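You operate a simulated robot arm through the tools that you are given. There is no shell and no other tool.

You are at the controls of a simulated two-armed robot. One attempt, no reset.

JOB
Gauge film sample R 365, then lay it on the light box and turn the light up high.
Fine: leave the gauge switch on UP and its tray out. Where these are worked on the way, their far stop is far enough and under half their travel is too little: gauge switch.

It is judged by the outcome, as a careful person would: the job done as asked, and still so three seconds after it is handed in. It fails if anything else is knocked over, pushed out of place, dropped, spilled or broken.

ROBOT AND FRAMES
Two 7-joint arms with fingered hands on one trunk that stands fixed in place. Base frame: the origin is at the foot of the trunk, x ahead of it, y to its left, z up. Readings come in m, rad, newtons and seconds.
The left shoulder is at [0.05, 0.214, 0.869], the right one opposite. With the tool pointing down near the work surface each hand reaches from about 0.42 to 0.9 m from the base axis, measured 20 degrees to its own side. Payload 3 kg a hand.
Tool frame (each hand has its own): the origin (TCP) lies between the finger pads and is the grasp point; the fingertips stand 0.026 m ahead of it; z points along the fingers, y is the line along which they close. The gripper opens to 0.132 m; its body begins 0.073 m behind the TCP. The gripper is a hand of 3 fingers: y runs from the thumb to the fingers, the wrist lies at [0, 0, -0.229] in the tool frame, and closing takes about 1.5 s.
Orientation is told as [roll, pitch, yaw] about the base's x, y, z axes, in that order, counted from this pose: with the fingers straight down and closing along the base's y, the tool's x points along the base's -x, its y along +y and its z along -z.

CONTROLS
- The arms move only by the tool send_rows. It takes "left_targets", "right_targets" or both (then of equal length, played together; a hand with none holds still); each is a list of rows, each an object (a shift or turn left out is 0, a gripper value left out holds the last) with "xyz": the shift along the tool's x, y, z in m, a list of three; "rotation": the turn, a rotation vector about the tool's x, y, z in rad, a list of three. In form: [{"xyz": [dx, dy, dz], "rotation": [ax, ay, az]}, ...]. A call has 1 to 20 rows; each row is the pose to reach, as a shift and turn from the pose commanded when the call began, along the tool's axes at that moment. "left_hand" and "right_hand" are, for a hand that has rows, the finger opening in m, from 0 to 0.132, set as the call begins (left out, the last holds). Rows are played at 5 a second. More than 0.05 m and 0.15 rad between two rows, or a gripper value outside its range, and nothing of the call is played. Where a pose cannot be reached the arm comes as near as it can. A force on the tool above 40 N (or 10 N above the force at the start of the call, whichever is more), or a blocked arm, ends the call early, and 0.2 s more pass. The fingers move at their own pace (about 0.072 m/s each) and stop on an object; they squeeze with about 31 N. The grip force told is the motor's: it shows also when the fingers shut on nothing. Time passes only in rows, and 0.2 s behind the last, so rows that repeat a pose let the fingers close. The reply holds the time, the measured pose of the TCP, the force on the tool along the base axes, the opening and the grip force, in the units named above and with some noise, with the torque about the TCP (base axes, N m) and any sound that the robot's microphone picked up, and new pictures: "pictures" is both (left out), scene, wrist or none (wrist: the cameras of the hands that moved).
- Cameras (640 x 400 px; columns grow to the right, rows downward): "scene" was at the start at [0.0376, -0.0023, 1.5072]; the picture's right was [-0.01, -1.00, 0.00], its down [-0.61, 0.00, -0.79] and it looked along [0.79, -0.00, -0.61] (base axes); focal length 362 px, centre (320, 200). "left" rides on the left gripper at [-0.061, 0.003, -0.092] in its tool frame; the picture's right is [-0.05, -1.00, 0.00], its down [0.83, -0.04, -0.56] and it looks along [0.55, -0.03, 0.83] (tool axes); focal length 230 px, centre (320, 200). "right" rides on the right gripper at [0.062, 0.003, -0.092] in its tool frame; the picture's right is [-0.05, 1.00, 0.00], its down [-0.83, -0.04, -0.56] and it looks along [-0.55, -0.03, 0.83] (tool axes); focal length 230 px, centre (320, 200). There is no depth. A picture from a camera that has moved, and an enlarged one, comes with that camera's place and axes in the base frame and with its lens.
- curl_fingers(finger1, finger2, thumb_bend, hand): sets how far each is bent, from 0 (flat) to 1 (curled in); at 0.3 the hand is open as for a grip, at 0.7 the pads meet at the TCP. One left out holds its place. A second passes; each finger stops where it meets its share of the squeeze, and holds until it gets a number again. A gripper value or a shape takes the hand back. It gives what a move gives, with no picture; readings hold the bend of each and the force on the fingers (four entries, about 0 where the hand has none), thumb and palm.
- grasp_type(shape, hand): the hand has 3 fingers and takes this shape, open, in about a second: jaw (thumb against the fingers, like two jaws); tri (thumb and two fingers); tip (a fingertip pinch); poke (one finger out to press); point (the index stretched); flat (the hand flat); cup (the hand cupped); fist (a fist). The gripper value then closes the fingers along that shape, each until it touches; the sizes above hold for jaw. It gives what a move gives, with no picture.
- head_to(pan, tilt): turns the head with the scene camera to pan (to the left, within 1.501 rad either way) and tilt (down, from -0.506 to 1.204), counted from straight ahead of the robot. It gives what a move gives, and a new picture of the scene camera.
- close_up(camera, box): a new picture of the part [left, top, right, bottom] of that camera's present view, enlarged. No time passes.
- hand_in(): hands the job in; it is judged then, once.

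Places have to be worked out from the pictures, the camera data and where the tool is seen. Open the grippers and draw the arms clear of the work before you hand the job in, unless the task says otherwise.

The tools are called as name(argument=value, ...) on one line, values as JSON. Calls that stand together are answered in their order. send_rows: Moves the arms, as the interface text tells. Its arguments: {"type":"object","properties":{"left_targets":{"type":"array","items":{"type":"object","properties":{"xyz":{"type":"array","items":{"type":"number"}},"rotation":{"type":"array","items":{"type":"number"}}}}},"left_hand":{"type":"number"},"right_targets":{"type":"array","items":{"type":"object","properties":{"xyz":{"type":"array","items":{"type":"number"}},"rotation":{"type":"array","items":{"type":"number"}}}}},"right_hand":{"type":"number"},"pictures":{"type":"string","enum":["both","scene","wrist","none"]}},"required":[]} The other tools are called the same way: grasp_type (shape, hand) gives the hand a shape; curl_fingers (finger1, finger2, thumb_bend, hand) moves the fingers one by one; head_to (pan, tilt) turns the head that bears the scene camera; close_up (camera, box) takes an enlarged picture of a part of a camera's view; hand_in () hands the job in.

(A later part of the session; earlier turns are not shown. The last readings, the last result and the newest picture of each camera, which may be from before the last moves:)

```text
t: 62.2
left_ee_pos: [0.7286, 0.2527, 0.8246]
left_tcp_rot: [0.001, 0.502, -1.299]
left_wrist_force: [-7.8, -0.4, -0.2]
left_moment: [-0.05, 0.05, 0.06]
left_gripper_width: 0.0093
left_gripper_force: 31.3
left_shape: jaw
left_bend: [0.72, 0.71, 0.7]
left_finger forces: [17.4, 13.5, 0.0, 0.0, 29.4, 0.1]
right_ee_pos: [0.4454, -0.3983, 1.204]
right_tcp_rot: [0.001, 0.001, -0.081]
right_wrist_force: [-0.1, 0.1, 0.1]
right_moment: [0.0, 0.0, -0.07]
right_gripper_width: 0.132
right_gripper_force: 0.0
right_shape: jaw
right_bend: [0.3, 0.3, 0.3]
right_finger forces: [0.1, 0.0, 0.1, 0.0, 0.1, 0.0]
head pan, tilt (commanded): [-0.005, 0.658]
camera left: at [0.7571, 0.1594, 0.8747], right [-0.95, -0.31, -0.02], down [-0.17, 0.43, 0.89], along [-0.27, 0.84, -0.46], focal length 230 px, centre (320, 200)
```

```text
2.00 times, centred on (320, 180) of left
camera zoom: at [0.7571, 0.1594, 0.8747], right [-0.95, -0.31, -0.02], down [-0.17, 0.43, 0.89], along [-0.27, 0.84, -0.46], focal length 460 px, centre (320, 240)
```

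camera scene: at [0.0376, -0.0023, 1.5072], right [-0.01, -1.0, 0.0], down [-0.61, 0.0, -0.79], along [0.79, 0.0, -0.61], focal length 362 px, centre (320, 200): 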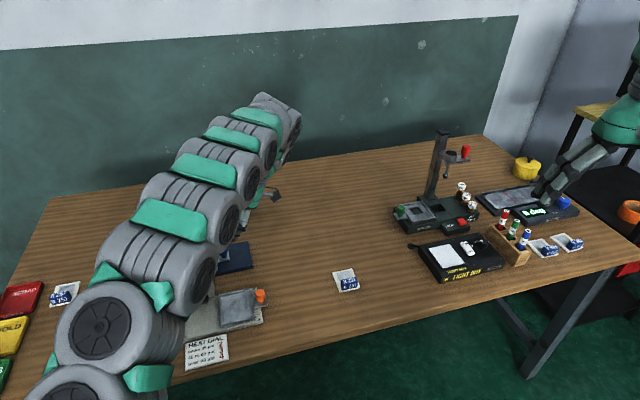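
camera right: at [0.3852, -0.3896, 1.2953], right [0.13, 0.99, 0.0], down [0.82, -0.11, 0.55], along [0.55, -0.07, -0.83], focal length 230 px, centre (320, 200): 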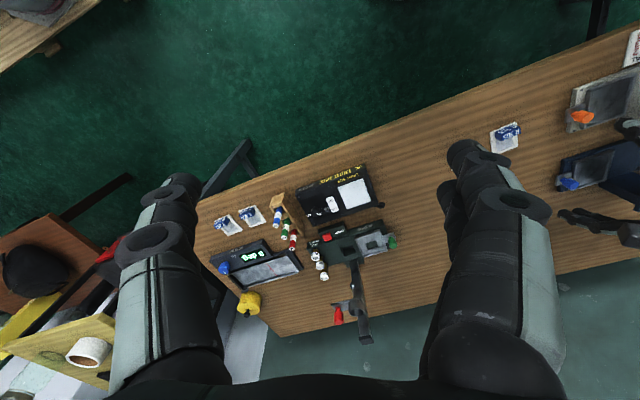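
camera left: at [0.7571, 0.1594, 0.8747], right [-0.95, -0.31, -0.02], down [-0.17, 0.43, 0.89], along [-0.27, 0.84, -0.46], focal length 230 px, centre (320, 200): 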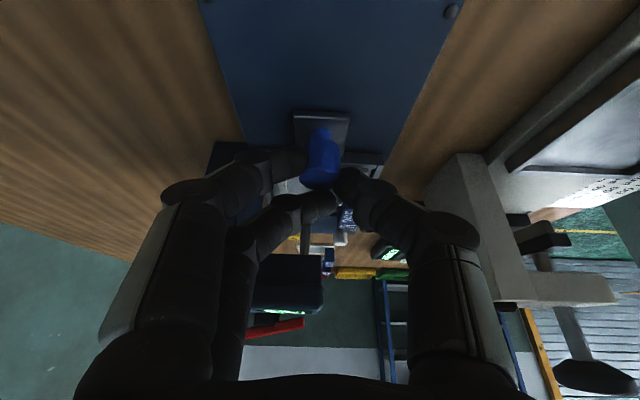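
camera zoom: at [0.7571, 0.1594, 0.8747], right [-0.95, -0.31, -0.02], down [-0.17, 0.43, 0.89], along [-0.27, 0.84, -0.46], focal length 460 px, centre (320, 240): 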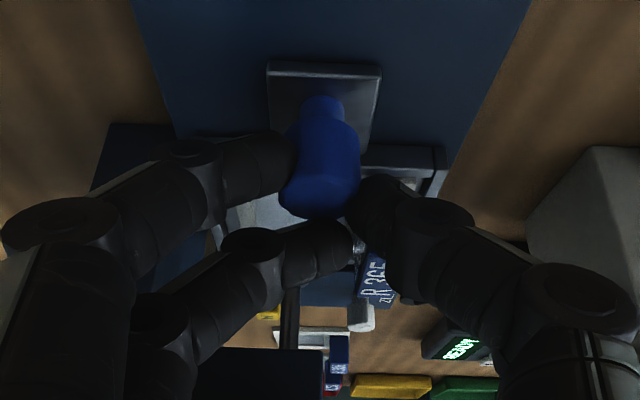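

The knob is hooked firmly. I pull the tray back out along the slide.

send_rows(left_targets=[{"xyz": [-0.0088, -0.001, -0.0048]}, {"xyz": [-0.0176, -0.001, -0.0096]}, {"xyz": [-0.0263, -0.001, -0.0144]}, {"xyz": [-0.0351, -0.001, -0.0192]}, {"xyz": [-0.0439, -0.001, -0.024]}, {"xyz": [-0.0526, -0.001, -0.0288]}, {"xyz": [-0.0526, -0.001, -0.0288]}], left_hand=0.0)

close_up(camera="left", box=[180, 80, 460, 280])

close_up(camera="scene", box=[140, 190, 280, 290])

```text
t: 63.8
left_ee_pos: [0.7432, 0.1933, 0.8248]
left_tcp_rot: [0.0, 0.499, -1.299]
left_wrist_force: [-3.4, -0.3, -3.1]
left_moment: [-0.07, -0.08, 0.03]
left_gripper_width: 0.0078
left_gripper_force: 31.0
left_shape: jaw
left_bend: [0.72, 0.73, 0.7]
left_finger forces: [19.0, 0.0, 0.0, 0.0, 25.7, 0.0]
right_ee_pos: [0.4455, -0.3979, 1.2027]
right_tcp_rot: [-0.001, 0.0, -0.084]
right_wrist_force: [-0.6, 0.1, -0.3]
right_moment: [-0.03, 0.01, 0.04]
right_gripper_width: 0.1316
right_gripper_force: 0.0
right_shape: jaw
right_bend: [0.3, 0.3, 0.3]
right_finger forces: [0.1, 0.0, 0.0, 0.0, 0.0, 0.1]
head pan, tilt (commanded): [-0.005, 0.658]
camera scene: at [0.0376, -0.0023, 1.5072], right [-0.01, -1.0, 0.0], down [-0.61, 0.0, -0.79], along [0.79, 0.0, -0.61], focal length 362 px, centre (320, 200)
camera left: at [0.7718, 0.1008, 0.8752], right [-0.95, -0.31, -0.02], down [-0.17, 0.43, 0.89], along [-0.27, 0.85, -0.46], focal length 230 px, centre (320, 200)
```

scene: 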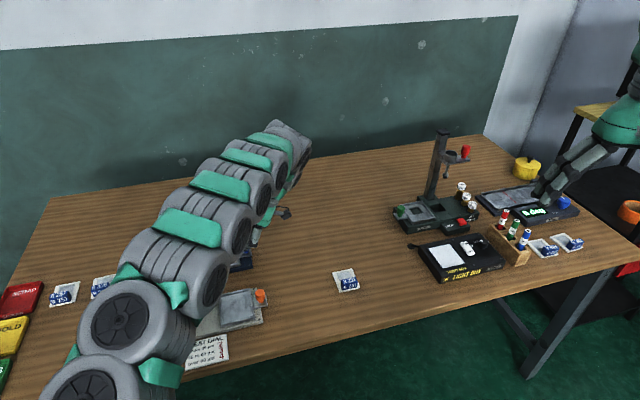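
left: 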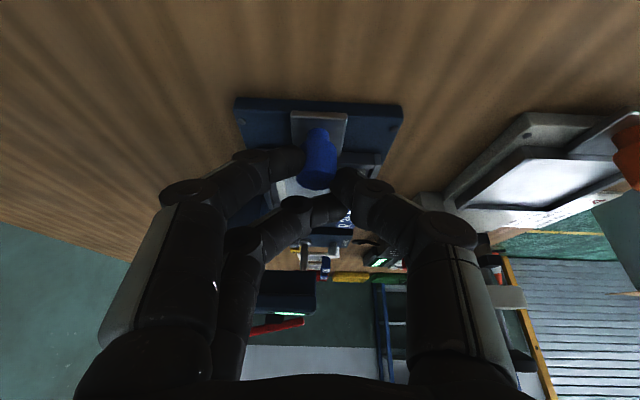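

```text
2.00 times, centred on (320, 180) of left
camera zoom: at [0.7718, 0.1008, 0.8752], right [-0.95, -0.31, -0.02], down [-0.17, 0.43, 0.89], along [-0.27, 0.85, -0.46], focal length 460 px, centre (320, 240)
```

zoom: 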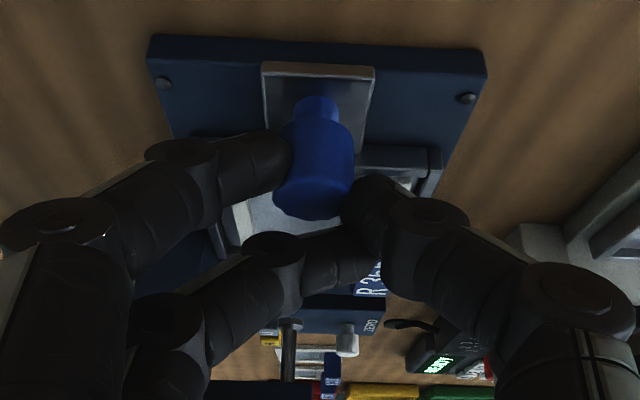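

```text
4.00 times, centred on (210, 240) of scene
camera zoom: at [0.0376, -0.0023, 1.5072], right [-0.01, -1.0, 0.0], down [-0.61, 0.0, -0.79], along [0.79, 0.0, -0.61], focal length 1446 px, centre (760, 40)
```

zoom: 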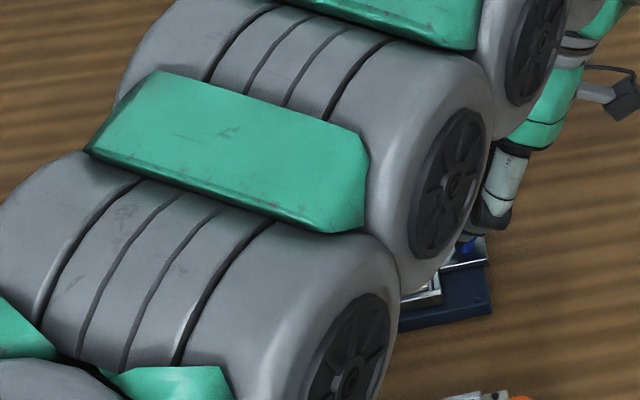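

The tray follows; about 0.015 m remains. I pull on in 4 mm steps to the outer stop.

send_rows(left_targets=[{"xyz": [-0.0035, 0, -0.0019]}, {"xyz": [-0.007, 0, -0.0038]}, {"xyz": [-0.0105, 0, -0.0058]}, {"xyz": [-0.0132, 0, -0.0072]}, {"xyz": [-0.0132, 0, -0.0072]}], left_hand=0.0, pictures="wrist")

close_up(camera="left", box=[180, 80, 460, 280])

```text
t: 65.0
left_ee_pos: [0.7478, 0.18, 0.8254]
left_tcp_rot: [-0.001, 0.5, -1.299]
left_wrist_force: [-8.3, -0.8, 0.7]
left_moment: [-0.04, 0.0, 0.02]
left_gripper_width: 0.008
left_gripper_force: 30.8
left_shape: jaw
left_bend: [0.72, 0.73, 0.7]
left_finger forces: [17.2, 0.0, 0.0, 0.1, 29.1, 0.1]
right_ee_pos: [0.4455, -0.3982, 1.2038]
right_tcp_rot: [0.0, 0.0, -0.082]
right_wrist_force: [0.0, 0.0, 0.5]
right_moment: [0.02, -0.01, -0.02]
right_gripper_width: 0.1317
right_gripper_force: 0.0
right_shape: jaw
right_bend: [0.3, 0.3, 0.3]
right_finger forces: [0.0, 0.1, 0.0, 0.0, 0.0, 0.1]
head pan, tilt (commanded): [-0.005, 0.658]
camera left: at [0.7761, 0.087, 0.8749], right [-0.95, -0.31, -0.02], down [-0.17, 0.43, 0.89], along [-0.27, 0.84, -0.46], focal length 230 px, centre (320, 200)
```

left: 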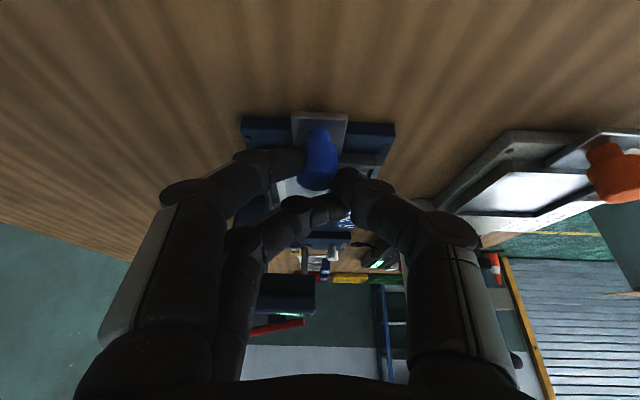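

```text
2.00 times, centred on (320, 180) of left
camera zoom: at [0.7761, 0.087, 0.8749], right [-0.95, -0.31, -0.02], down [-0.17, 0.43, 0.89], along [-0.27, 0.84, -0.46], focal length 460 px, centre (320, 240)
```

zoom: 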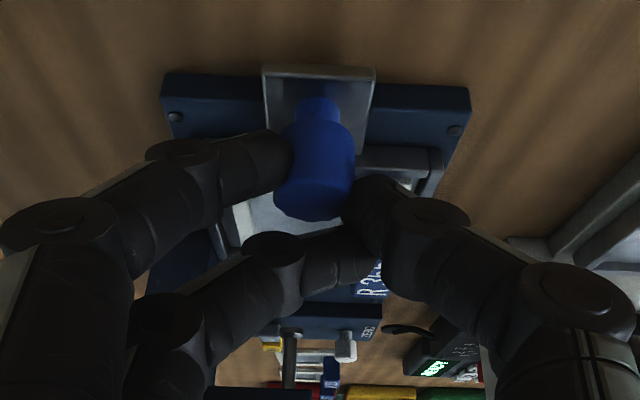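

The TCP is back at the original knob location. I pull a little further to be sure of the stop.

send_rows(left_targets=[{"xyz": [-0.0018, 0, -0.001]}, {"xyz": [-0.0035, 0, -0.0019]}, {"xyz": [-0.0035, 0, -0.0019]}], left_hand=0.0, pictures="none")

```text
t: 65.8
left_ee_pos: [0.7474, 0.1753, 0.8246]
left_tcp_rot: [-0.001, 0.5, -1.298]
left_wrist_force: [-10.2, 3.8, 1.0]
left_moment: [-0.12, -0.06, -0.08]
left_gripper_width: 0.0075
left_gripper_force: 30.9
left_shape: jaw
left_bend: [0.72, 0.73, 0.7]
left_finger forces: [13.7, 0.0, 0.0, 0.0, 23.5, 0.0]
right_ee_pos: [0.4444, -0.3977, 1.2032]
right_tcp_rot: [-0.001, -0.001, -0.081]
right_wrist_force: [0.1, -0.7, 0.1]
right_moment: [-0.03, 0.02, 0.01]
right_gripper_width: 0.132
right_gripper_force: 0.0
right_shape: jaw
right_bend: [0.3, 0.3, 0.3]
right_finger forces: [0.0, 0.0, 0.0, 0.0, 0.0, 0.0]
head pan, tilt (commanded): [-0.005, 0.658]
```

Resistance builds at the stop. I open the fingers and back away along the finger axis.

send_rows(left_targets=[{"xyz": [0, 0, 0]}, {"xyz": [0, 0, 0]}, {"xyz": [0, 0, 0]}, {"xyz": [0, 0, 0]}], left_hand=0.05, pictures="none")

send_rows(left_targets=[{"xyz": [0, 0, -0.02]}, {"xyz": [0, 0, -0.05]}, {"xyz": [0, 0, -0.08]}, {"xyz": [0.01, 0, -0.11], "rotation": [0, -0.1, 0]}, {"xyz": [0.03, 0, -0.14], "rotation": [0, -0.2, 0]}, {"xyz": [0.04, 0, -0.16], "rotation": [0, -0.3, 0]}, {"xyz": [0.05, 0, -0.17], "rotation": [0, -0.4, 0]}, {"xyz": [0.05, 0, -0.17], "rotation": [0, -0.5, 0]}, {"xyz": [0.05, 0, -0.17], "rotation": [0, -0.5, 0]}])

close_up(camera="left", box=[180, 80, 460, 280])

close_up(camera="scene", box=[140, 190, 280, 290])

```text
t: 66.8
left_ee_pos: [0.7475, 0.1752, 0.8248]
left_tcp_rot: [0.0, 0.499, -1.299]
left_wrist_force: [0.4, 0.4, 0.4]
left_moment: [0.01, -0.05, 0.02]
left_gripper_width: 0.0494
left_gripper_force: 0.0
left_shape: jaw
left_bend: [0.74, 0.74, 0.7]
left_finger forces: [0.1, 0.0, 0.1, 0.0, 0.1, 0.0]
right_ee_pos: [0.4452, -0.3985, 1.2036]
right_tcp_rot: [-0.001, -0.001, -0.082]
right_wrist_force: [0.1, 0.3, 1.7]
right_moment: [0.02, 0.01, 0.0]
right_gripper_width: 0.1318
right_gripper_force: 0.1
right_shape: jaw
right_bend: [0.3, 0.3, 0.3]
right_finger forces: [0.0, 0.0, 0.1, 0.0, 0.1, 0.0]
head pan, tilt (commanded): [-0.005, 0.658]
```

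```text
t: 68.8
left_ee_pos: [0.7572, 0.1394, 0.9985]
left_tcp_rot: [-0.001, -0.002, -1.298]
left_wrist_force: [0.6, -0.3, -1.3]
left_moment: [-0.04, -0.03, 0.02]
left_gripper_width: 0.0497
left_gripper_force: 0.1
left_shape: jaw
left_bend: [0.74, 0.74, 0.7]
left_finger forces: [0.1, 0.0, 0.0, 0.0, 0.0, 0.0]
right_ee_pos: [0.4456, -0.3982, 1.2034]
right_tcp_rot: [-0.002, 0.0, -0.082]
right_wrist_force: [0.4, 0.2, 0.2]
right_moment: [0.01, -0.01, 0.02]
right_gripper_width: 0.1318
right_gripper_force: 0.2
right_shape: jaw
right_bend: [0.3, 0.3, 0.3]
right_finger forces: [0.0, 0.0, 0.1, 0.1, 0.0, 0.0]
head pan, tilt (commanded): [-0.005, 0.658]
camera scene: at [0.0376, -0.0023, 1.5072], right [-0.01, -1.0, 0.0], down [-0.61, 0.0, -0.79], along [0.79, 0.0, -0.61], focal length 362 px, centre (320, 200)
camera left: at [0.7768, 0.0817, 1.0889], right [-0.95, -0.32, 0.0], down [-0.26, 0.79, 0.55], along [-0.18, 0.53, -0.83], focal length 230 px, centre (320, 200)
```

scene: 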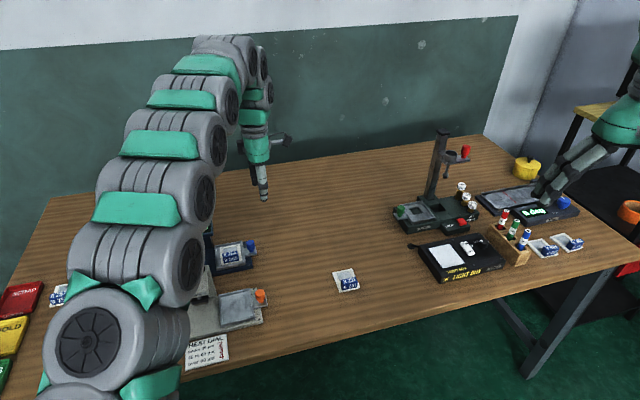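
left: 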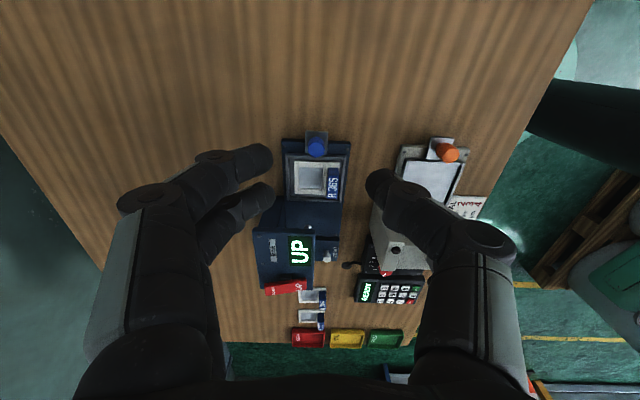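

```text
2.00 times, centred on (320, 180) of left
camera zoom: at [0.7768, 0.0817, 1.0889], right [-0.95, -0.32, 0.0], down [-0.26, 0.79, 0.55], along [-0.18, 0.53, -0.83], focal length 460 px, centre (320, 240)
```

zoom: 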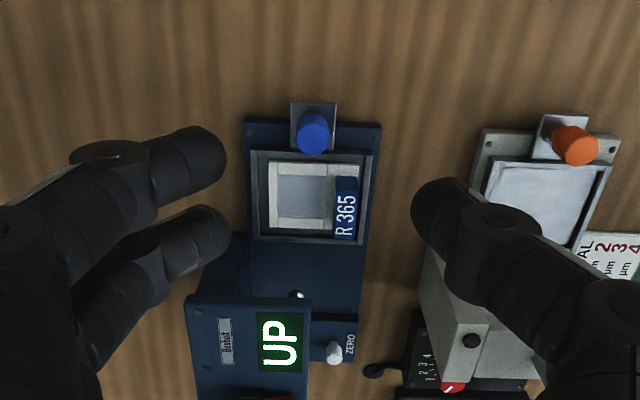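

```text
4.00 times, centred on (210, 240) of scene
camera zoom: at [0.0376, -0.0023, 1.5072], right [-0.01, -1.0, 0.0], down [-0.61, 0.0, -0.79], along [0.79, 0.0, -0.61], focal length 1446 px, centre (760, 40)
```

zoom: 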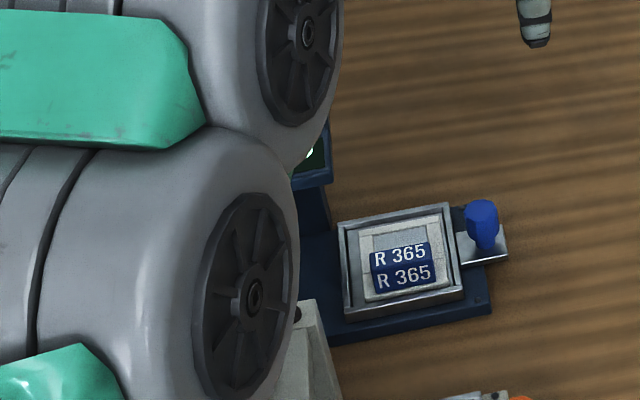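

The tray is fully out with R 365 lying in it, and the switch is UP. I move above the card's block again to pick it up.

send_rows(left_targets=[{"xyz": [0.025, -0.005, 0.01]}, {"xyz": [0.05, -0.01, 0.02]}, {"xyz": [0.076, -0.016, 0.035]}, {"xyz": [0.1012, -0.0217, 0.06]}, {"xyz": [0.1012, -0.0217, 0.0985]}, {"xyz": [0.1012, -0.0217, 0.12]}, {"xyz": [0.1012, -0.0217, 0.12]}], left_hand=0.04)

close_up(camera="left", box=[180, 80, 460, 280])

close_up(camera="scene", box=[140, 190, 280, 290])

```text
t: 70.4
left_ee_pos: [0.7096, 0.2314, 0.8781]
left_tcp_rot: [0.0, 0.0, -1.3]
left_wrist_force: [0.2, -0.6, -0.1]
left_moment: [0.01, 0.01, 0.03]
left_gripper_width: 0.0401
left_gripper_force: 0.0
left_shape: jaw
left_bend: [0.74, 0.74, 0.7]
left_finger forces: [0.1, 0.0, 0.0, 0.1, 0.0, 0.0]
right_ee_pos: [0.4471, -0.3992, 1.2039]
right_tcp_rot: [0.0, 0.001, -0.082]
right_wrist_force: [-0.5, 0.1, -0.3]
right_moment: [0.0, -0.02, -0.02]
right_gripper_width: 0.1319
right_gripper_force: 0.1
right_shape: jaw
right_bend: [0.3, 0.3, 0.3]
right_finger forces: [0.0, 0.0, 0.0, 0.0, 0.0, 0.0]
head pan, tilt (commanded): [-0.005, 0.658]
camera scene: at [0.0376, -0.0022, 1.5072], right [-0.01, -1.0, 0.0], down [-0.61, 0.0, -0.79], along [0.79, 0.0, -0.61], focal length 362 px, centre (320, 200)
camera left: at [0.728, 0.1744, 0.9697], right [-0.95, -0.32, 0.0], down [-0.26, 0.79, 0.56], along [-0.18, 0.53, -0.83], focal length 230 px, centre (320, 200)
```

scene: 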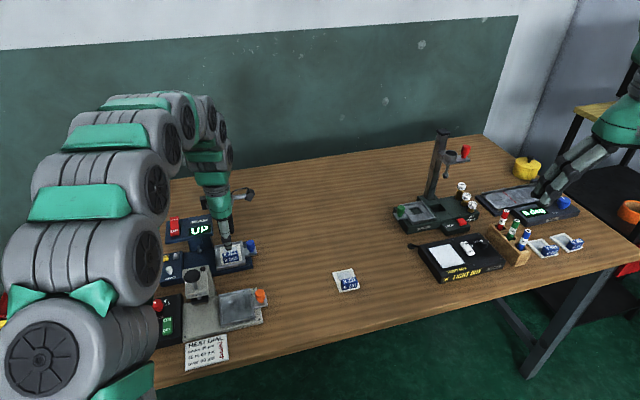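
left: 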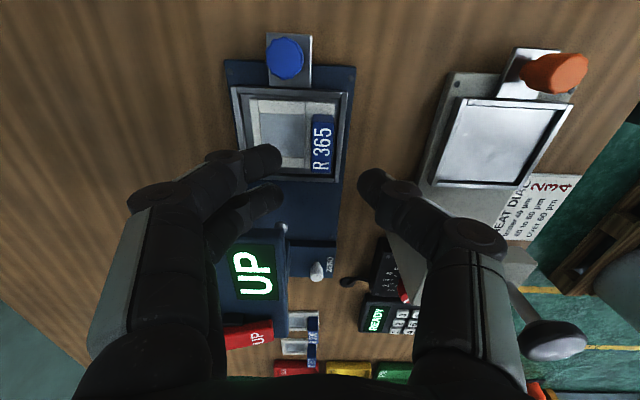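

```text
2.00 times, centred on (320, 180) of left
camera zoom: at [0.728, 0.1744, 0.9697], right [-0.95, -0.32, 0.0], down [-0.26, 0.79, 0.56], along [-0.18, 0.53, -0.83], focal length 460 px, centre (320, 240)
```

zoom: 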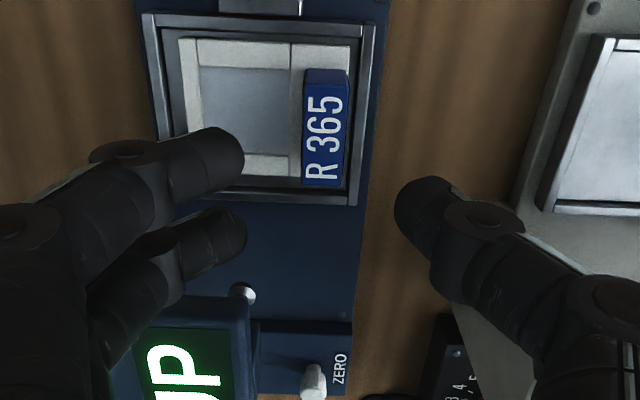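

```text
4.00 times, centred on (210, 240) of scene
camera zoom: at [0.0376, -0.0022, 1.5072], right [-0.01, -1.0, 0.0], down [-0.61, 0.0, -0.79], along [0.79, 0.0, -0.61], focal length 1446 px, centre (760, 40)
```

zoom: 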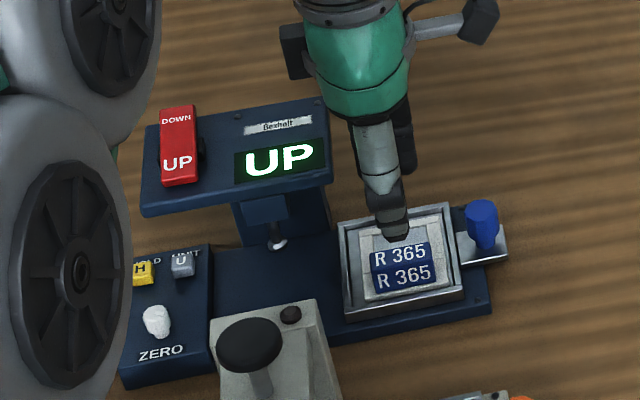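

The block centre is at about (0.707, 0.231). I shift 2 mm toward the robot and descend to z ≈ 0.835 first.

send_rows(left_targets=[{"xyz": [0.0, -0.002, 0.012]}, {"xyz": [0.0, -0.002, 0.025]}, {"xyz": [0.0, -0.002, 0.035]}, {"xyz": [0.0, -0.002, 0.043]}, {"xyz": [0.0, -0.002, 0.043]}], left_hand=0.036, pictures="wrist")

close_up(camera="left", box=[180, 80, 460, 280])

```text
t: 71.6
left_ee_pos: [0.7087, 0.2305, 0.8352]
left_tcp_rot: [0.0, -0.001, -1.299]
left_wrist_force: [-0.6, 0.4, -0.3]
left_moment: [0.01, 0.0, 0.0]
left_gripper_width: 0.0362
left_gripper_force: 0.0
left_shape: jaw
left_bend: [0.73, 0.73, 0.7]
left_finger forces: [0.0, 0.1, 0.0, 0.0, 0.1, 0.0]
right_ee_pos: [0.4466, -0.399, 1.2032]
right_tcp_rot: [0.0, 0.001, -0.082]
right_wrist_force: [-0.4, 0.5, 1.1]
right_moment: [0.05, -0.01, 0.02]
right_gripper_width: 0.1318
right_gripper_force: 0.1
right_shape: jaw
right_bend: [0.3, 0.3, 0.3]
right_finger forces: [0.0, 0.0, 0.0, 0.1, 0.1, 0.0]
head pan, tilt (commanded): [-0.005, 0.658]
camera left: at [0.7271, 0.1727, 0.9261], right [-0.95, -0.32, 0.0], down [-0.26, 0.79, 0.56], along [-0.18, 0.53, -0.83], focal length 230 px, centre (320, 200)
```

left: 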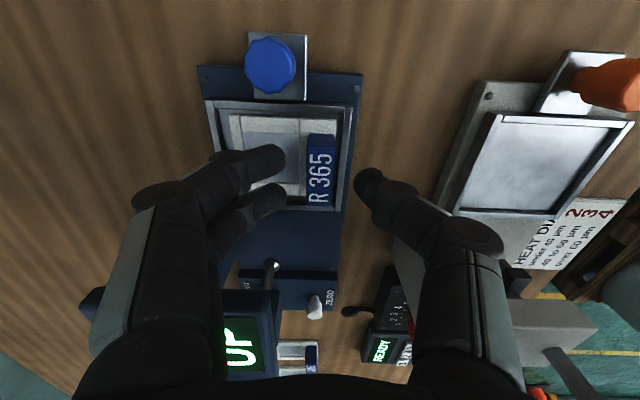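

```text
2.00 times, centred on (320, 180) of left
camera zoom: at [0.7271, 0.1727, 0.9261], right [-0.95, -0.32, 0.0], down [-0.26, 0.79, 0.56], along [-0.18, 0.53, -0.83], focal length 460 px, centre (320, 240)
```

zoom: 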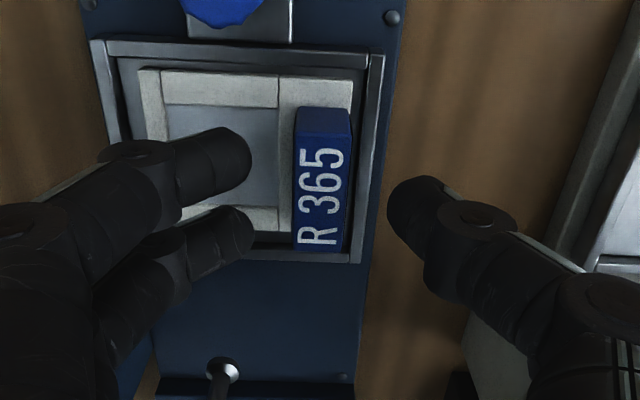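

Centred. I descend the last 20 mm to z ≈ 0.815 and close.

send_rows(left_targets=[{"xyz": [0.001, 0, 0.006]}, {"xyz": [0.001, 0, 0.012]}, {"xyz": [0.001, 0, 0.017]}, {"xyz": [0.001, 0, 0.021]}, {"xyz": [0.001, 0, 0.021]}], left_hand=0.034, pictures="none")

send_rows(left_targets=[{"xyz": [0, 0, 0]}, {"xyz": [0, 0, 0]}, {"xyz": [0, 0, 0]}, {"xyz": [0, 0, 0]}, {"xyz": [0, 0, 0]}], left_hand=0.0, pictures="wrist")

close_up(camera="left", box=[180, 80, 460, 280])

```text
t: 72.8
left_ee_pos: [0.7064, 0.2319, 0.8137]
left_tcp_rot: [0.0, 0.0, -1.3]
left_wrist_force: [-1.2, -0.1, 0.7]
left_moment: [0.0, -0.02, -0.05]
left_gripper_width: 0.0344
left_gripper_force: 0.0
left_shape: jaw
left_bend: [0.73, 0.73, 0.7]
left_finger forces: [0.1, 0.0, 0.1, 0.0, 0.0, 0.0]
right_ee_pos: [0.4449, -0.3982, 1.2037]
right_tcp_rot: [0.0, 0.0, -0.082]
right_wrist_force: [-0.5, -0.1, -0.3]
right_moment: [-0.02, -0.01, -0.01]
right_gripper_width: 0.1318
right_gripper_force: 0.1
right_shape: jaw
right_bend: [0.3, 0.3, 0.3]
right_finger forces: [0.0, 0.0, 0.0, 0.0, 0.0, 0.1]
head pan, tilt (commanded): [-0.005, 0.658]
```

```text
t: 74.0
left_ee_pos: [0.7078, 0.2313, 0.8147]
left_tcp_rot: [0.0, -0.001, -1.299]
left_wrist_force: [-0.1, 0.7, -0.4]
left_moment: [0.02, -0.05, -0.01]
left_gripper_width: 0.0106
left_gripper_force: 31.2
left_shape: jaw
left_bend: [0.72, 0.72, 0.7]
left_finger forces: [14.0, 13.9, 0.0, 0.0, 27.9, 0.0]
right_ee_pos: [0.4457, -0.3982, 1.2035]
right_tcp_rot: [-0.001, -0.001, -0.081]
right_wrist_force: [-0.8, 0.4, -0.1]
right_moment: [-0.02, 0.03, 0.02]
right_gripper_width: 0.1322
right_gripper_force: 0.1
right_shape: jaw
right_bend: [0.3, 0.3, 0.3]
right_finger forces: [0.0, 0.0, 0.0, 0.0, 0.0, 0.1]
head pan, tilt (commanded): [-0.005, 0.658]
camera left: at [0.7273, 0.1741, 0.9052], right [-0.95, -0.32, 0.0], down [-0.26, 0.79, 0.56], along [-0.18, 0.53, -0.83], focal length 230 px, centre (320, 200)
```

left: 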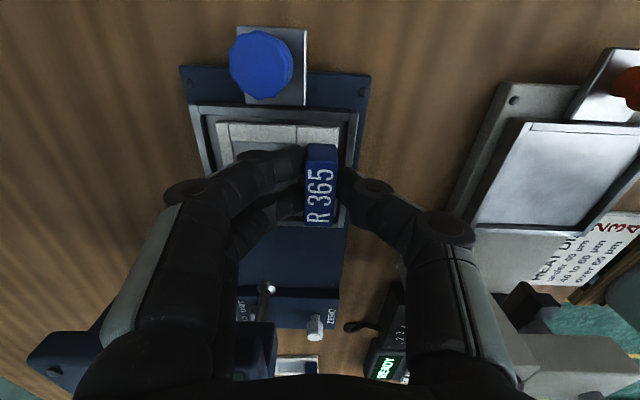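

```text
2.00 times, centred on (320, 180) of left
camera zoom: at [0.7273, 0.1741, 0.9052], right [-0.95, -0.32, 0.0], down [-0.26, 0.79, 0.56], along [-0.18, 0.53, -0.83], focal length 460 px, centre (320, 240)
```

zoom: 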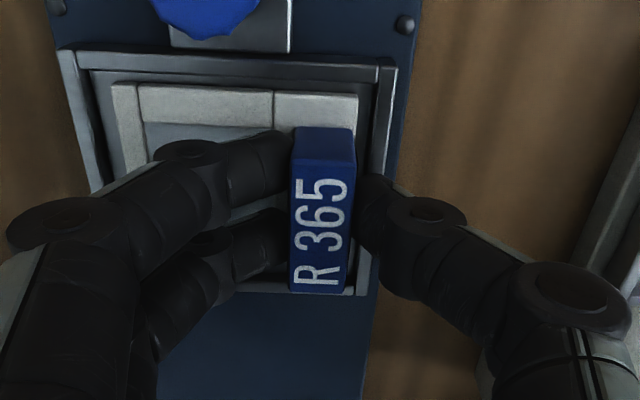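

Gripped at 31 N. I lift straight up well above the sealer, then carry the card back toward the open bench centre, where the right hand can take it over.

send_rows(left_targets=[{"xyz": [0, 0, -0.01]}, {"xyz": [0, 0, -0.03]}, {"xyz": [0, 0, -0.06]}, {"xyz": [0, 0, -0.1]}, {"xyz": [0, 0, -0.145]}, {"xyz": [0, 0, -0.145]}], left_hand=0.0)

close_up(camera="scene", box=[140, 170, 280, 290])

```text
t: 75.4
left_ee_pos: [0.7079, 0.2315, 0.9591]
left_tcp_rot: [0.001, 0.0, -1.299]
left_wrist_force: [0.0, -0.6, -0.7]
left_moment: [0.01, 0.01, -0.02]
left_gripper_width: 0.0106
left_gripper_force: 30.4
left_shape: jaw
left_bend: [0.72, 0.72, 0.7]
left_finger forces: [14.0, 14.1, 0.0, 0.0, 27.8, 0.0]
right_ee_pos: [0.4453, -0.3988, 1.2033]
right_tcp_rot: [0.002, -0.001, -0.083]
right_wrist_force: [1.3, 0.4, 0.1]
right_moment: [0.02, -0.01, -0.02]
right_gripper_width: 0.1322
right_gripper_force: 0.1
right_shape: jaw
right_bend: [0.3, 0.3, 0.3]
right_finger forces: [0.0, 0.0, 0.1, 0.0, 0.0, 0.0]
head pan, tilt (commanded): [-0.005, 0.658]
camera scene: at [0.0376, -0.0022, 1.5072], right [-0.01, -1.0, 0.0], down [-0.61, 0.0, -0.79], along [0.79, 0.0, -0.61], focal length 362 px, centre (320, 200)
camera left: at [0.7275, 0.174, 1.05], right [-0.95, -0.32, 0.0], down [-0.26, 0.79, 0.56], along [-0.18, 0.53, -0.83], focal length 230 px, centre (320, 200)
```

scene: 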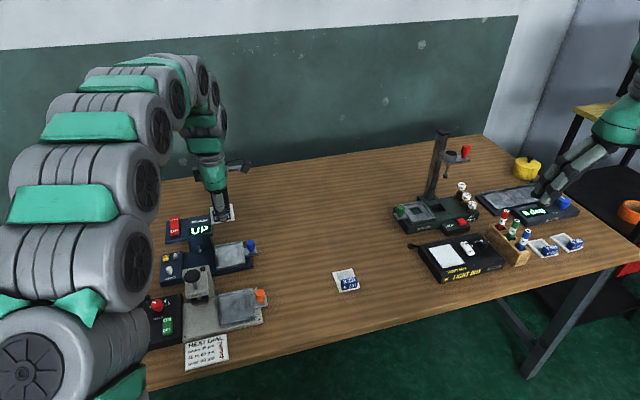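
left: 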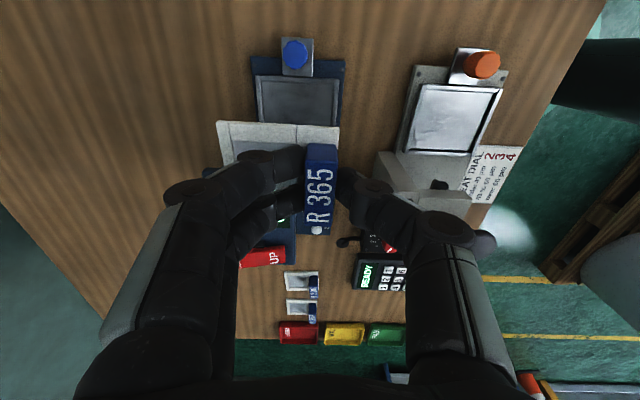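

```text
3.33 times, centred on (210, 230) of scene
camera zoom: at [0.0376, -0.0022, 1.5072], right [-0.01, -1.0, 0.0], down [-0.61, 0.0, -0.79], along [0.79, 0.0, -0.61], focal length 1205 px, centre (687, 100)
```

zoom: 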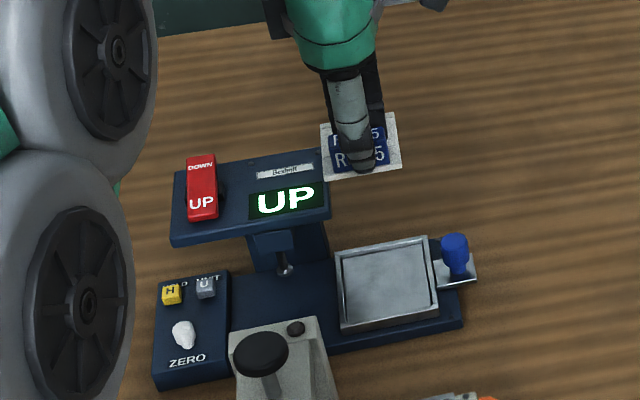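

Card safely lifted; the tray is out and the switch is UP. I carry it to about (0.603, 0.03) and lower to z ≈ 0.83.

send_rows(left_targets=[{"xyz": [-0.0277, -0.0259, 0]}, {"xyz": [-0.0553, -0.0517, 0]}, {"xyz": [-0.083, -0.0776, 0]}, {"xyz": [-0.1106, -0.1034, 0]}, {"xyz": [-0.1383, -0.1293, 0.01]}, {"xyz": [-0.1659, -0.1551, 0.03]}, {"xyz": [-0.1659, -0.1551, 0.06]}, {"xyz": [-0.1659, -0.1551, 0.09]}, {"xyz": [-0.1659, -0.1551, 0.12]}, {"xyz": [-0.1659, -0.1551, 0.13]}, {"xyz": [-0.1659, -0.1551, 0.13]}], left_hand=0.0)

close_up(camera="scene", box=[270, 220, 390, 310])

```text
t: 77.8
left_ee_pos: [0.6034, 0.0311, 0.8301]
left_tcp_rot: [0.0, -0.001, -1.3]
left_wrist_force: [0.3, 0.5, -0.8]
left_moment: [-0.02, 0.02, 0.0]
left_gripper_width: 0.0107
left_gripper_force: 30.8
left_shape: jaw
left_bend: [0.72, 0.72, 0.7]
left_finger forces: [13.9, 13.9, 0.0, 0.1, 28.0, 0.1]
right_ee_pos: [0.4449, -0.3983, 1.2044]
right_tcp_rot: [0.001, 0.0, -0.082]
right_wrist_force: [0.1, 0.0, 0.6]
right_moment: [0.0, 0.0, -0.01]
right_gripper_width: 0.1322
right_gripper_force: 0.0
right_shape: jaw
right_bend: [0.3, 0.3, 0.3]
right_finger forces: [0.0, 0.1, 0.1, 0.0, 0.0, 0.1]
head pan, tilt (commanded): [-0.005, 0.658]
camera scene: at [0.0376, -0.0023, 1.5072], right [-0.01, -1.0, 0.0], down [-0.61, 0.0, -0.79], along [0.79, 0.0, -0.61], focal length 362 px, centre (320, 200)
camera left: at [0.6227, -0.0271, 0.92], right [-0.95, -0.32, 0.0], down [-0.26, 0.79, 0.56], along [-0.18, 0.53, -0.83], focal length 230 px, centre (320, 200)
```

scene: 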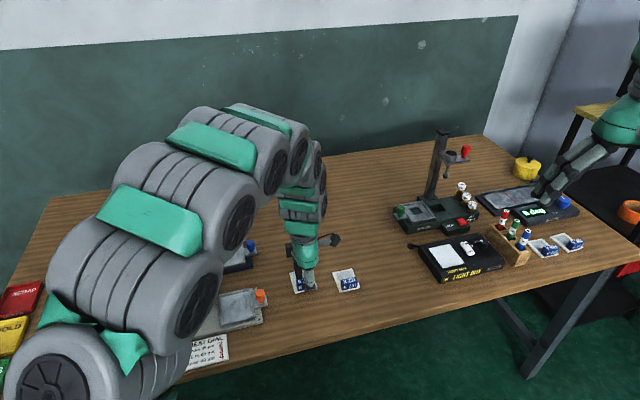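
left: 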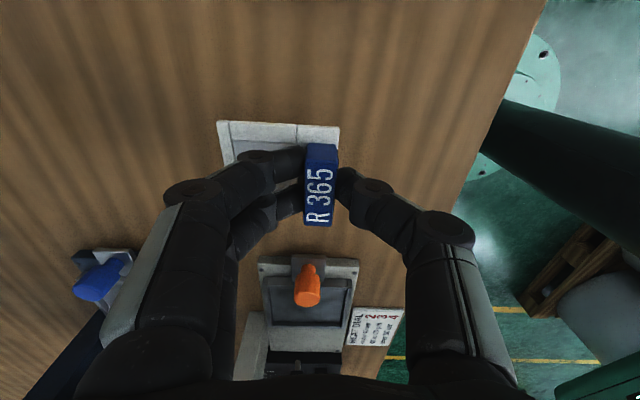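

```text
4.44 times, centred on (330, 265) of scene
camera zoom: at [0.0376, -0.0023, 1.5072], right [-0.01, -1.0, 0.0], down [-0.61, 0.0, -0.79], along [0.79, 0.0, -0.61], focal length 1606 px, centre (276, -89)
```

zoom: 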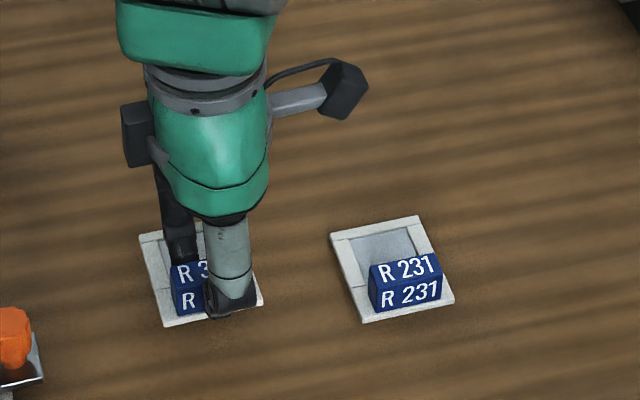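

Clear spot below. I lower slowly until the card touches the table (expected at TCP z ≈ 0.794).

send_rows(left_targets=[{"xyz": [0, 0, 0.01]}, {"xyz": [0, 0, 0.02]}, {"xyz": [0, 0, 0.028]}, {"xyz": [0, 0, 0.032]}, {"xyz": [0, 0, 0.035]}, {"xyz": [0, 0, 0.035]}], left_hand=0.0, pictures="none")

```text
t: 79.2
left_ee_pos: [0.6036, 0.031, 0.7941]
left_tcp_rot: [0.001, -0.001, -1.298]
left_wrist_force: [-1.8, 0.9, 8.4]
left_moment: [0.04, -0.03, 0.0]
left_gripper_width: 0.0107
left_gripper_force: 31.4
left_shape: jaw
left_bend: [0.72, 0.72, 0.7]
left_finger forces: [14.8, 14.6, 0.0, 0.0, 31.3, 0.0]
right_ee_pos: [0.4455, -0.3982, 1.2038]
right_tcp_rot: [0.0, 0.001, -0.082]
right_wrist_force: [-0.2, 0.4, -1.1]
right_moment: [0.02, 0.02, 0.01]
right_gripper_width: 0.1319
right_gripper_force: 0.0
right_shape: jaw
right_bend: [0.3, 0.3, 0.3]
right_finger forces: [0.1, 0.0, 0.0, 0.0, 0.0, 0.1]
head pan, tilt (commanded): [-0.005, 0.658]
```

Touching at 8 N. I open the fingers and lift away.

send_rows(left_targets=[{"xyz": [0, 0, 0]}, {"xyz": [0, 0, 0]}, {"xyz": [0, 0, 0]}, {"xyz": [0, 0, 0]}], left_hand=0.04, pictures="wrist")

send_rows(left_targets=[{"xyz": [0, 0, -0.01]}, {"xyz": [0, 0, -0.03]}, {"xyz": [0, 0, -0.07]}, {"xyz": [0, 0, -0.11]}, {"xyz": [0.02, 0, -0.15]}, {"xyz": [0.05, 0, -0.19]}, {"xyz": [0.09, 0, -0.22]}, {"xyz": [0.13, -0.01, -0.24]}, {"xyz": [0.17, -0.02, -0.25]}, {"xyz": [0.21, -0.04, -0.26]}, {"xyz": [0.25, -0.06, -0.27]}, {"xyz": [0.25, -0.06, -0.27]}], left_hand=0.04)

close_up(camera="scene", box=[270, 240, 390, 310])

close_up(camera="scene", box=[400, 220, 520, 290])

```text
t: 80.2
left_ee_pos: [0.6037, 0.0303, 0.7936]
left_tcp_rot: [0.0, 0.0, -1.299]
left_wrist_force: [-0.1, -0.1, -0.1]
left_moment: [-0.02, 0.0, -0.01]
left_gripper_width: 0.0396
left_gripper_force: 0.0
left_shape: jaw
left_bend: [0.74, 0.74, 0.7]
left_finger forces: [0.0, 0.1, 0.0, 0.0, 0.0, 0.1]
right_ee_pos: [0.4447, -0.3985, 1.2026]
right_tcp_rot: [0.002, 0.0, -0.081]
right_wrist_force: [0.7, -1.0, 0.3]
right_moment: [0.01, 0.02, 0.0]
right_gripper_width: 0.1319
right_gripper_force: 0.0
right_shape: jaw
right_bend: [0.3, 0.3, 0.3]
right_finger forces: [0.0, 0.0, 0.1, 0.1, 0.1, 0.0]
head pan, tilt (commanded): [-0.005, 0.658]
camera left: at [0.6227, -0.0275, 0.8849], right [-0.95, -0.32, 0.0], down [-0.26, 0.79, 0.56], along [-0.18, 0.53, -0.83], focal length 230 px, centre (320, 200)
```

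left: 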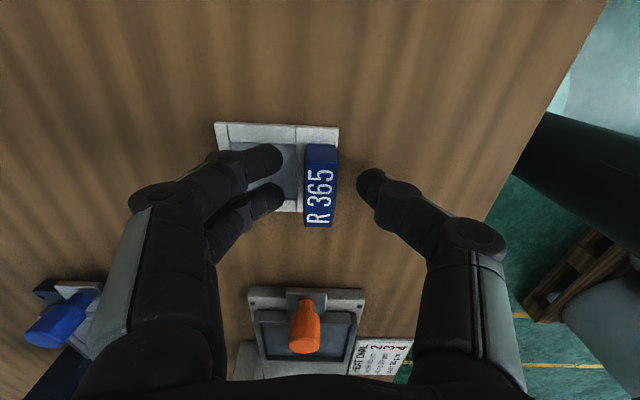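

```text
t: 82.8
left_ee_pos: [0.4782, 0.2574, 1.0642]
left_tcp_rot: [0.0, 0.0, -1.298]
left_wrist_force: [0.1, 0.6, -0.1]
left_moment: [-0.01, -0.01, -0.02]
left_gripper_width: 0.0397
left_gripper_force: 0.0
left_shape: jaw
left_bend: [0.74, 0.74, 0.7]
left_finger forces: [0.0, 0.1, 0.1, 0.0, 0.1, 0.0]
right_ee_pos: [0.4448, -0.3993, 1.2032]
right_tcp_rot: [0.0, 0.001, -0.084]
right_wrist_force: [-0.1, -0.1, -0.6]
right_moment: [-0.02, -0.01, 0.01]
right_gripper_width: 0.1317
right_gripper_force: 0.1
right_shape: jaw
right_bend: [0.3, 0.3, 0.3]
right_finger forces: [0.0, 0.1, 0.0, 0.0, 0.0, 0.1]
head pan, tilt (commanded): [-0.005, 0.658]
camera scene: at [0.0376, -0.0022, 1.5072], right [-0.01, -1.0, 0.0], down [-0.61, 0.0, -0.79], along [0.79, 0.0, -0.61], focal length 362 px, centre (320, 200)
camera left: at [0.4974, 0.1987, 1.1553], right [-0.95, -0.32, 0.0], down [-0.26, 0.79, 0.56], along [-0.18, 0.53, -0.83], focal length 230 px, centre (320, 200)
```

scene: 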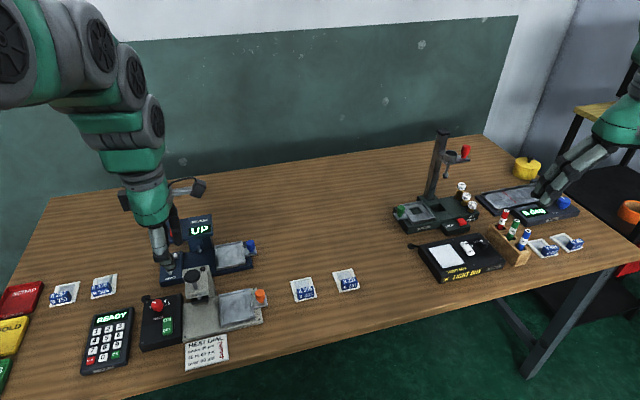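
left: 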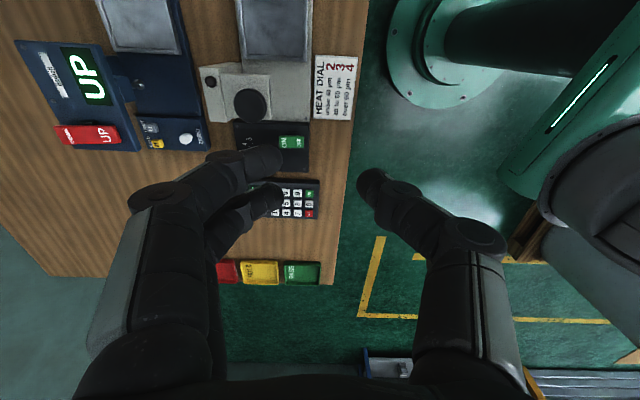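

```text
5.33 times, centred on (330, 275) of scene
camera zoom: at [0.0376, -0.0022, 1.5072], right [-0.01, -1.0, 0.0], down [-0.61, 0.0, -0.79], along [0.79, 0.0, -0.61], focal length 1928 px, centre (267, -200)
```

zoom: 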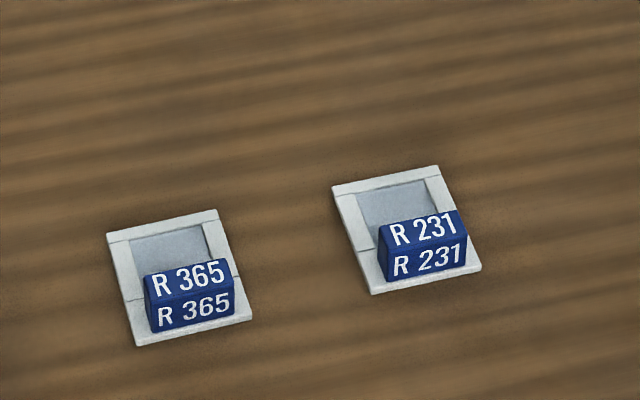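

```text
5.33 times, centred on (460, 255) of scene
camera zoom: at [0.0376, -0.0022, 1.5072], right [-0.01, -1.0, 0.0], down [-0.61, 0.0, -0.79], along [0.79, 0.0, -0.61], focal length 1928 px, centre (-427, -93)
```

zoom: 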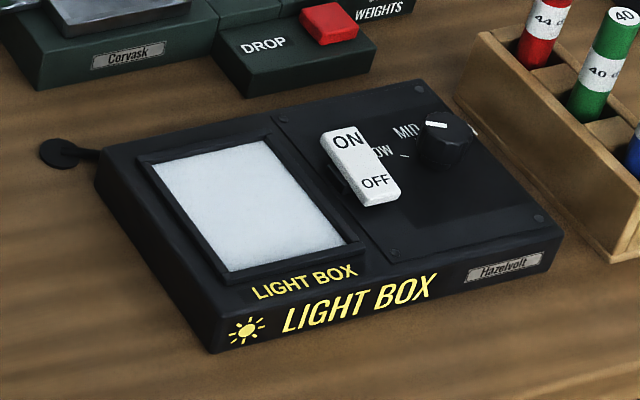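

R 365 sits flat on the bench centre. Now the right hand travels above its block at (0.604, 0.030), turning to the same yaw (−1.299).

send_rows(right_targets=[{"xyz": [-0.0088, 0.0314, 0.0181], "rotation": [0, 0, 0.087]}, {"xyz": [-0.0176, 0.0628, 0.0362], "rotation": [0, 0, 0.174]}, {"xyz": [-0.0263, 0.0942, 0.0543], "rotation": [0, 0, 0.261]}, {"xyz": [-0.0351, 0.1256, 0.0724], "rotation": [0, 0, 0.348]}, {"xyz": [-0.0439, 0.157, 0.0906], "rotation": [0, 0, 0.435]}, {"xyz": [-0.0527, 0.1883, 0.1087], "rotation": [0, 0, 0.522]}, {"xyz": [-0.0615, 0.2197, 0.1268], "rotation": [0, 0, 0.609]}, {"xyz": [-0.0702, 0.2511, 0.1449], "rotation": [0, 0, 0.696]}, {"xyz": [-0.079, 0.2825, 0.163], "rotation": [0, 0, 0.783]}, {"xyz": [-0.0878, 0.3139, 0.1811], "rotation": [0, 0, 0.87]}, {"xyz": [-0.0966, 0.3453, 0.1992], "rotation": [0, 0, 0.957]}, {"xyz": [-0.1054, 0.3767, 0.2173], "rotation": [0, 0, 1.044]}, {"xyz": [-0.1141, 0.4081, 0.2354], "rotation": [0, 0, 1.131]}, {"xyz": [-0.1229, 0.4395, 0.2536], "rotation": [0, 0, 1.217]}, {"xyz": [-0.1229, 0.4395, 0.2536], "rotation": [0, 0, 1.217]}], right_hand=0.05)

```text
t: 86.0
left_ee_pos: [0.479, 0.2559, 1.0641]
left_tcp_rot: [0.002, 0.0, -1.299]
left_wrist_force: [0.6, -0.8, -0.1]
left_moment: [0.02, -0.04, 0.01]
left_gripper_width: 0.0398
left_gripper_force: 0.0
left_shape: jaw
left_bend: [0.74, 0.74, 0.7]
left_finger forces: [0.0, 0.0, 0.0, 0.1, 0.0, 0.0]
right_ee_pos: [0.6032, 0.0295, 0.949]
right_tcp_rot: [0.0, 0.001, -1.301]
right_wrist_force: [-0.5, -0.5, 0.2]
right_moment: [0.02, 0.01, -0.02]
right_gripper_width: 0.0505
right_gripper_force: 0.0
right_shape: jaw
right_bend: [0.73, 0.73, 0.7]
right_finger forces: [0.0, 0.0, 0.0, 0.0, 0.0, 0.0]
head pan, tilt (commanded): [-0.005, 0.658]
camera scene: at [0.0376, -0.0022, 1.5072], right [-0.01, -1.0, 0.0], down [-0.61, 0.0, -0.79], along [0.79, 0.0, -0.61], focal length 362 px, centre (320, 200)
camera right: at [0.5906, 0.0904, 1.0418], right [0.98, 0.22, 0.0], down [0.18, -0.81, 0.56], along [0.12, -0.54, -0.83], focal length 230 px, centre (320, 200)
```

scene: 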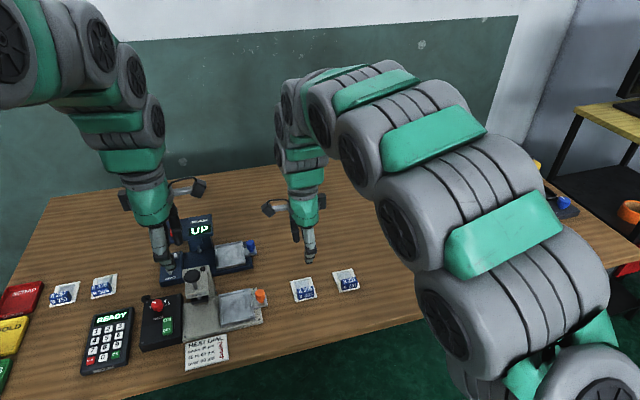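
right: 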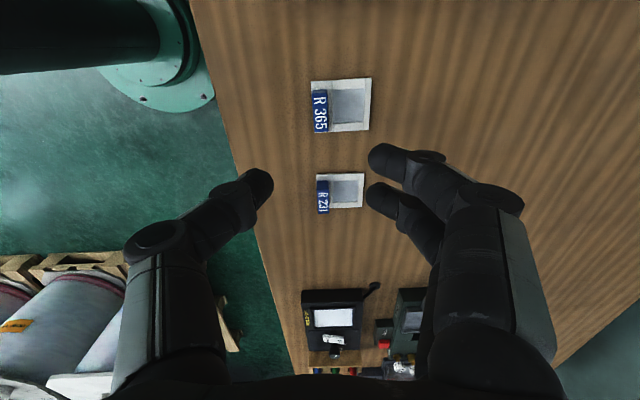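

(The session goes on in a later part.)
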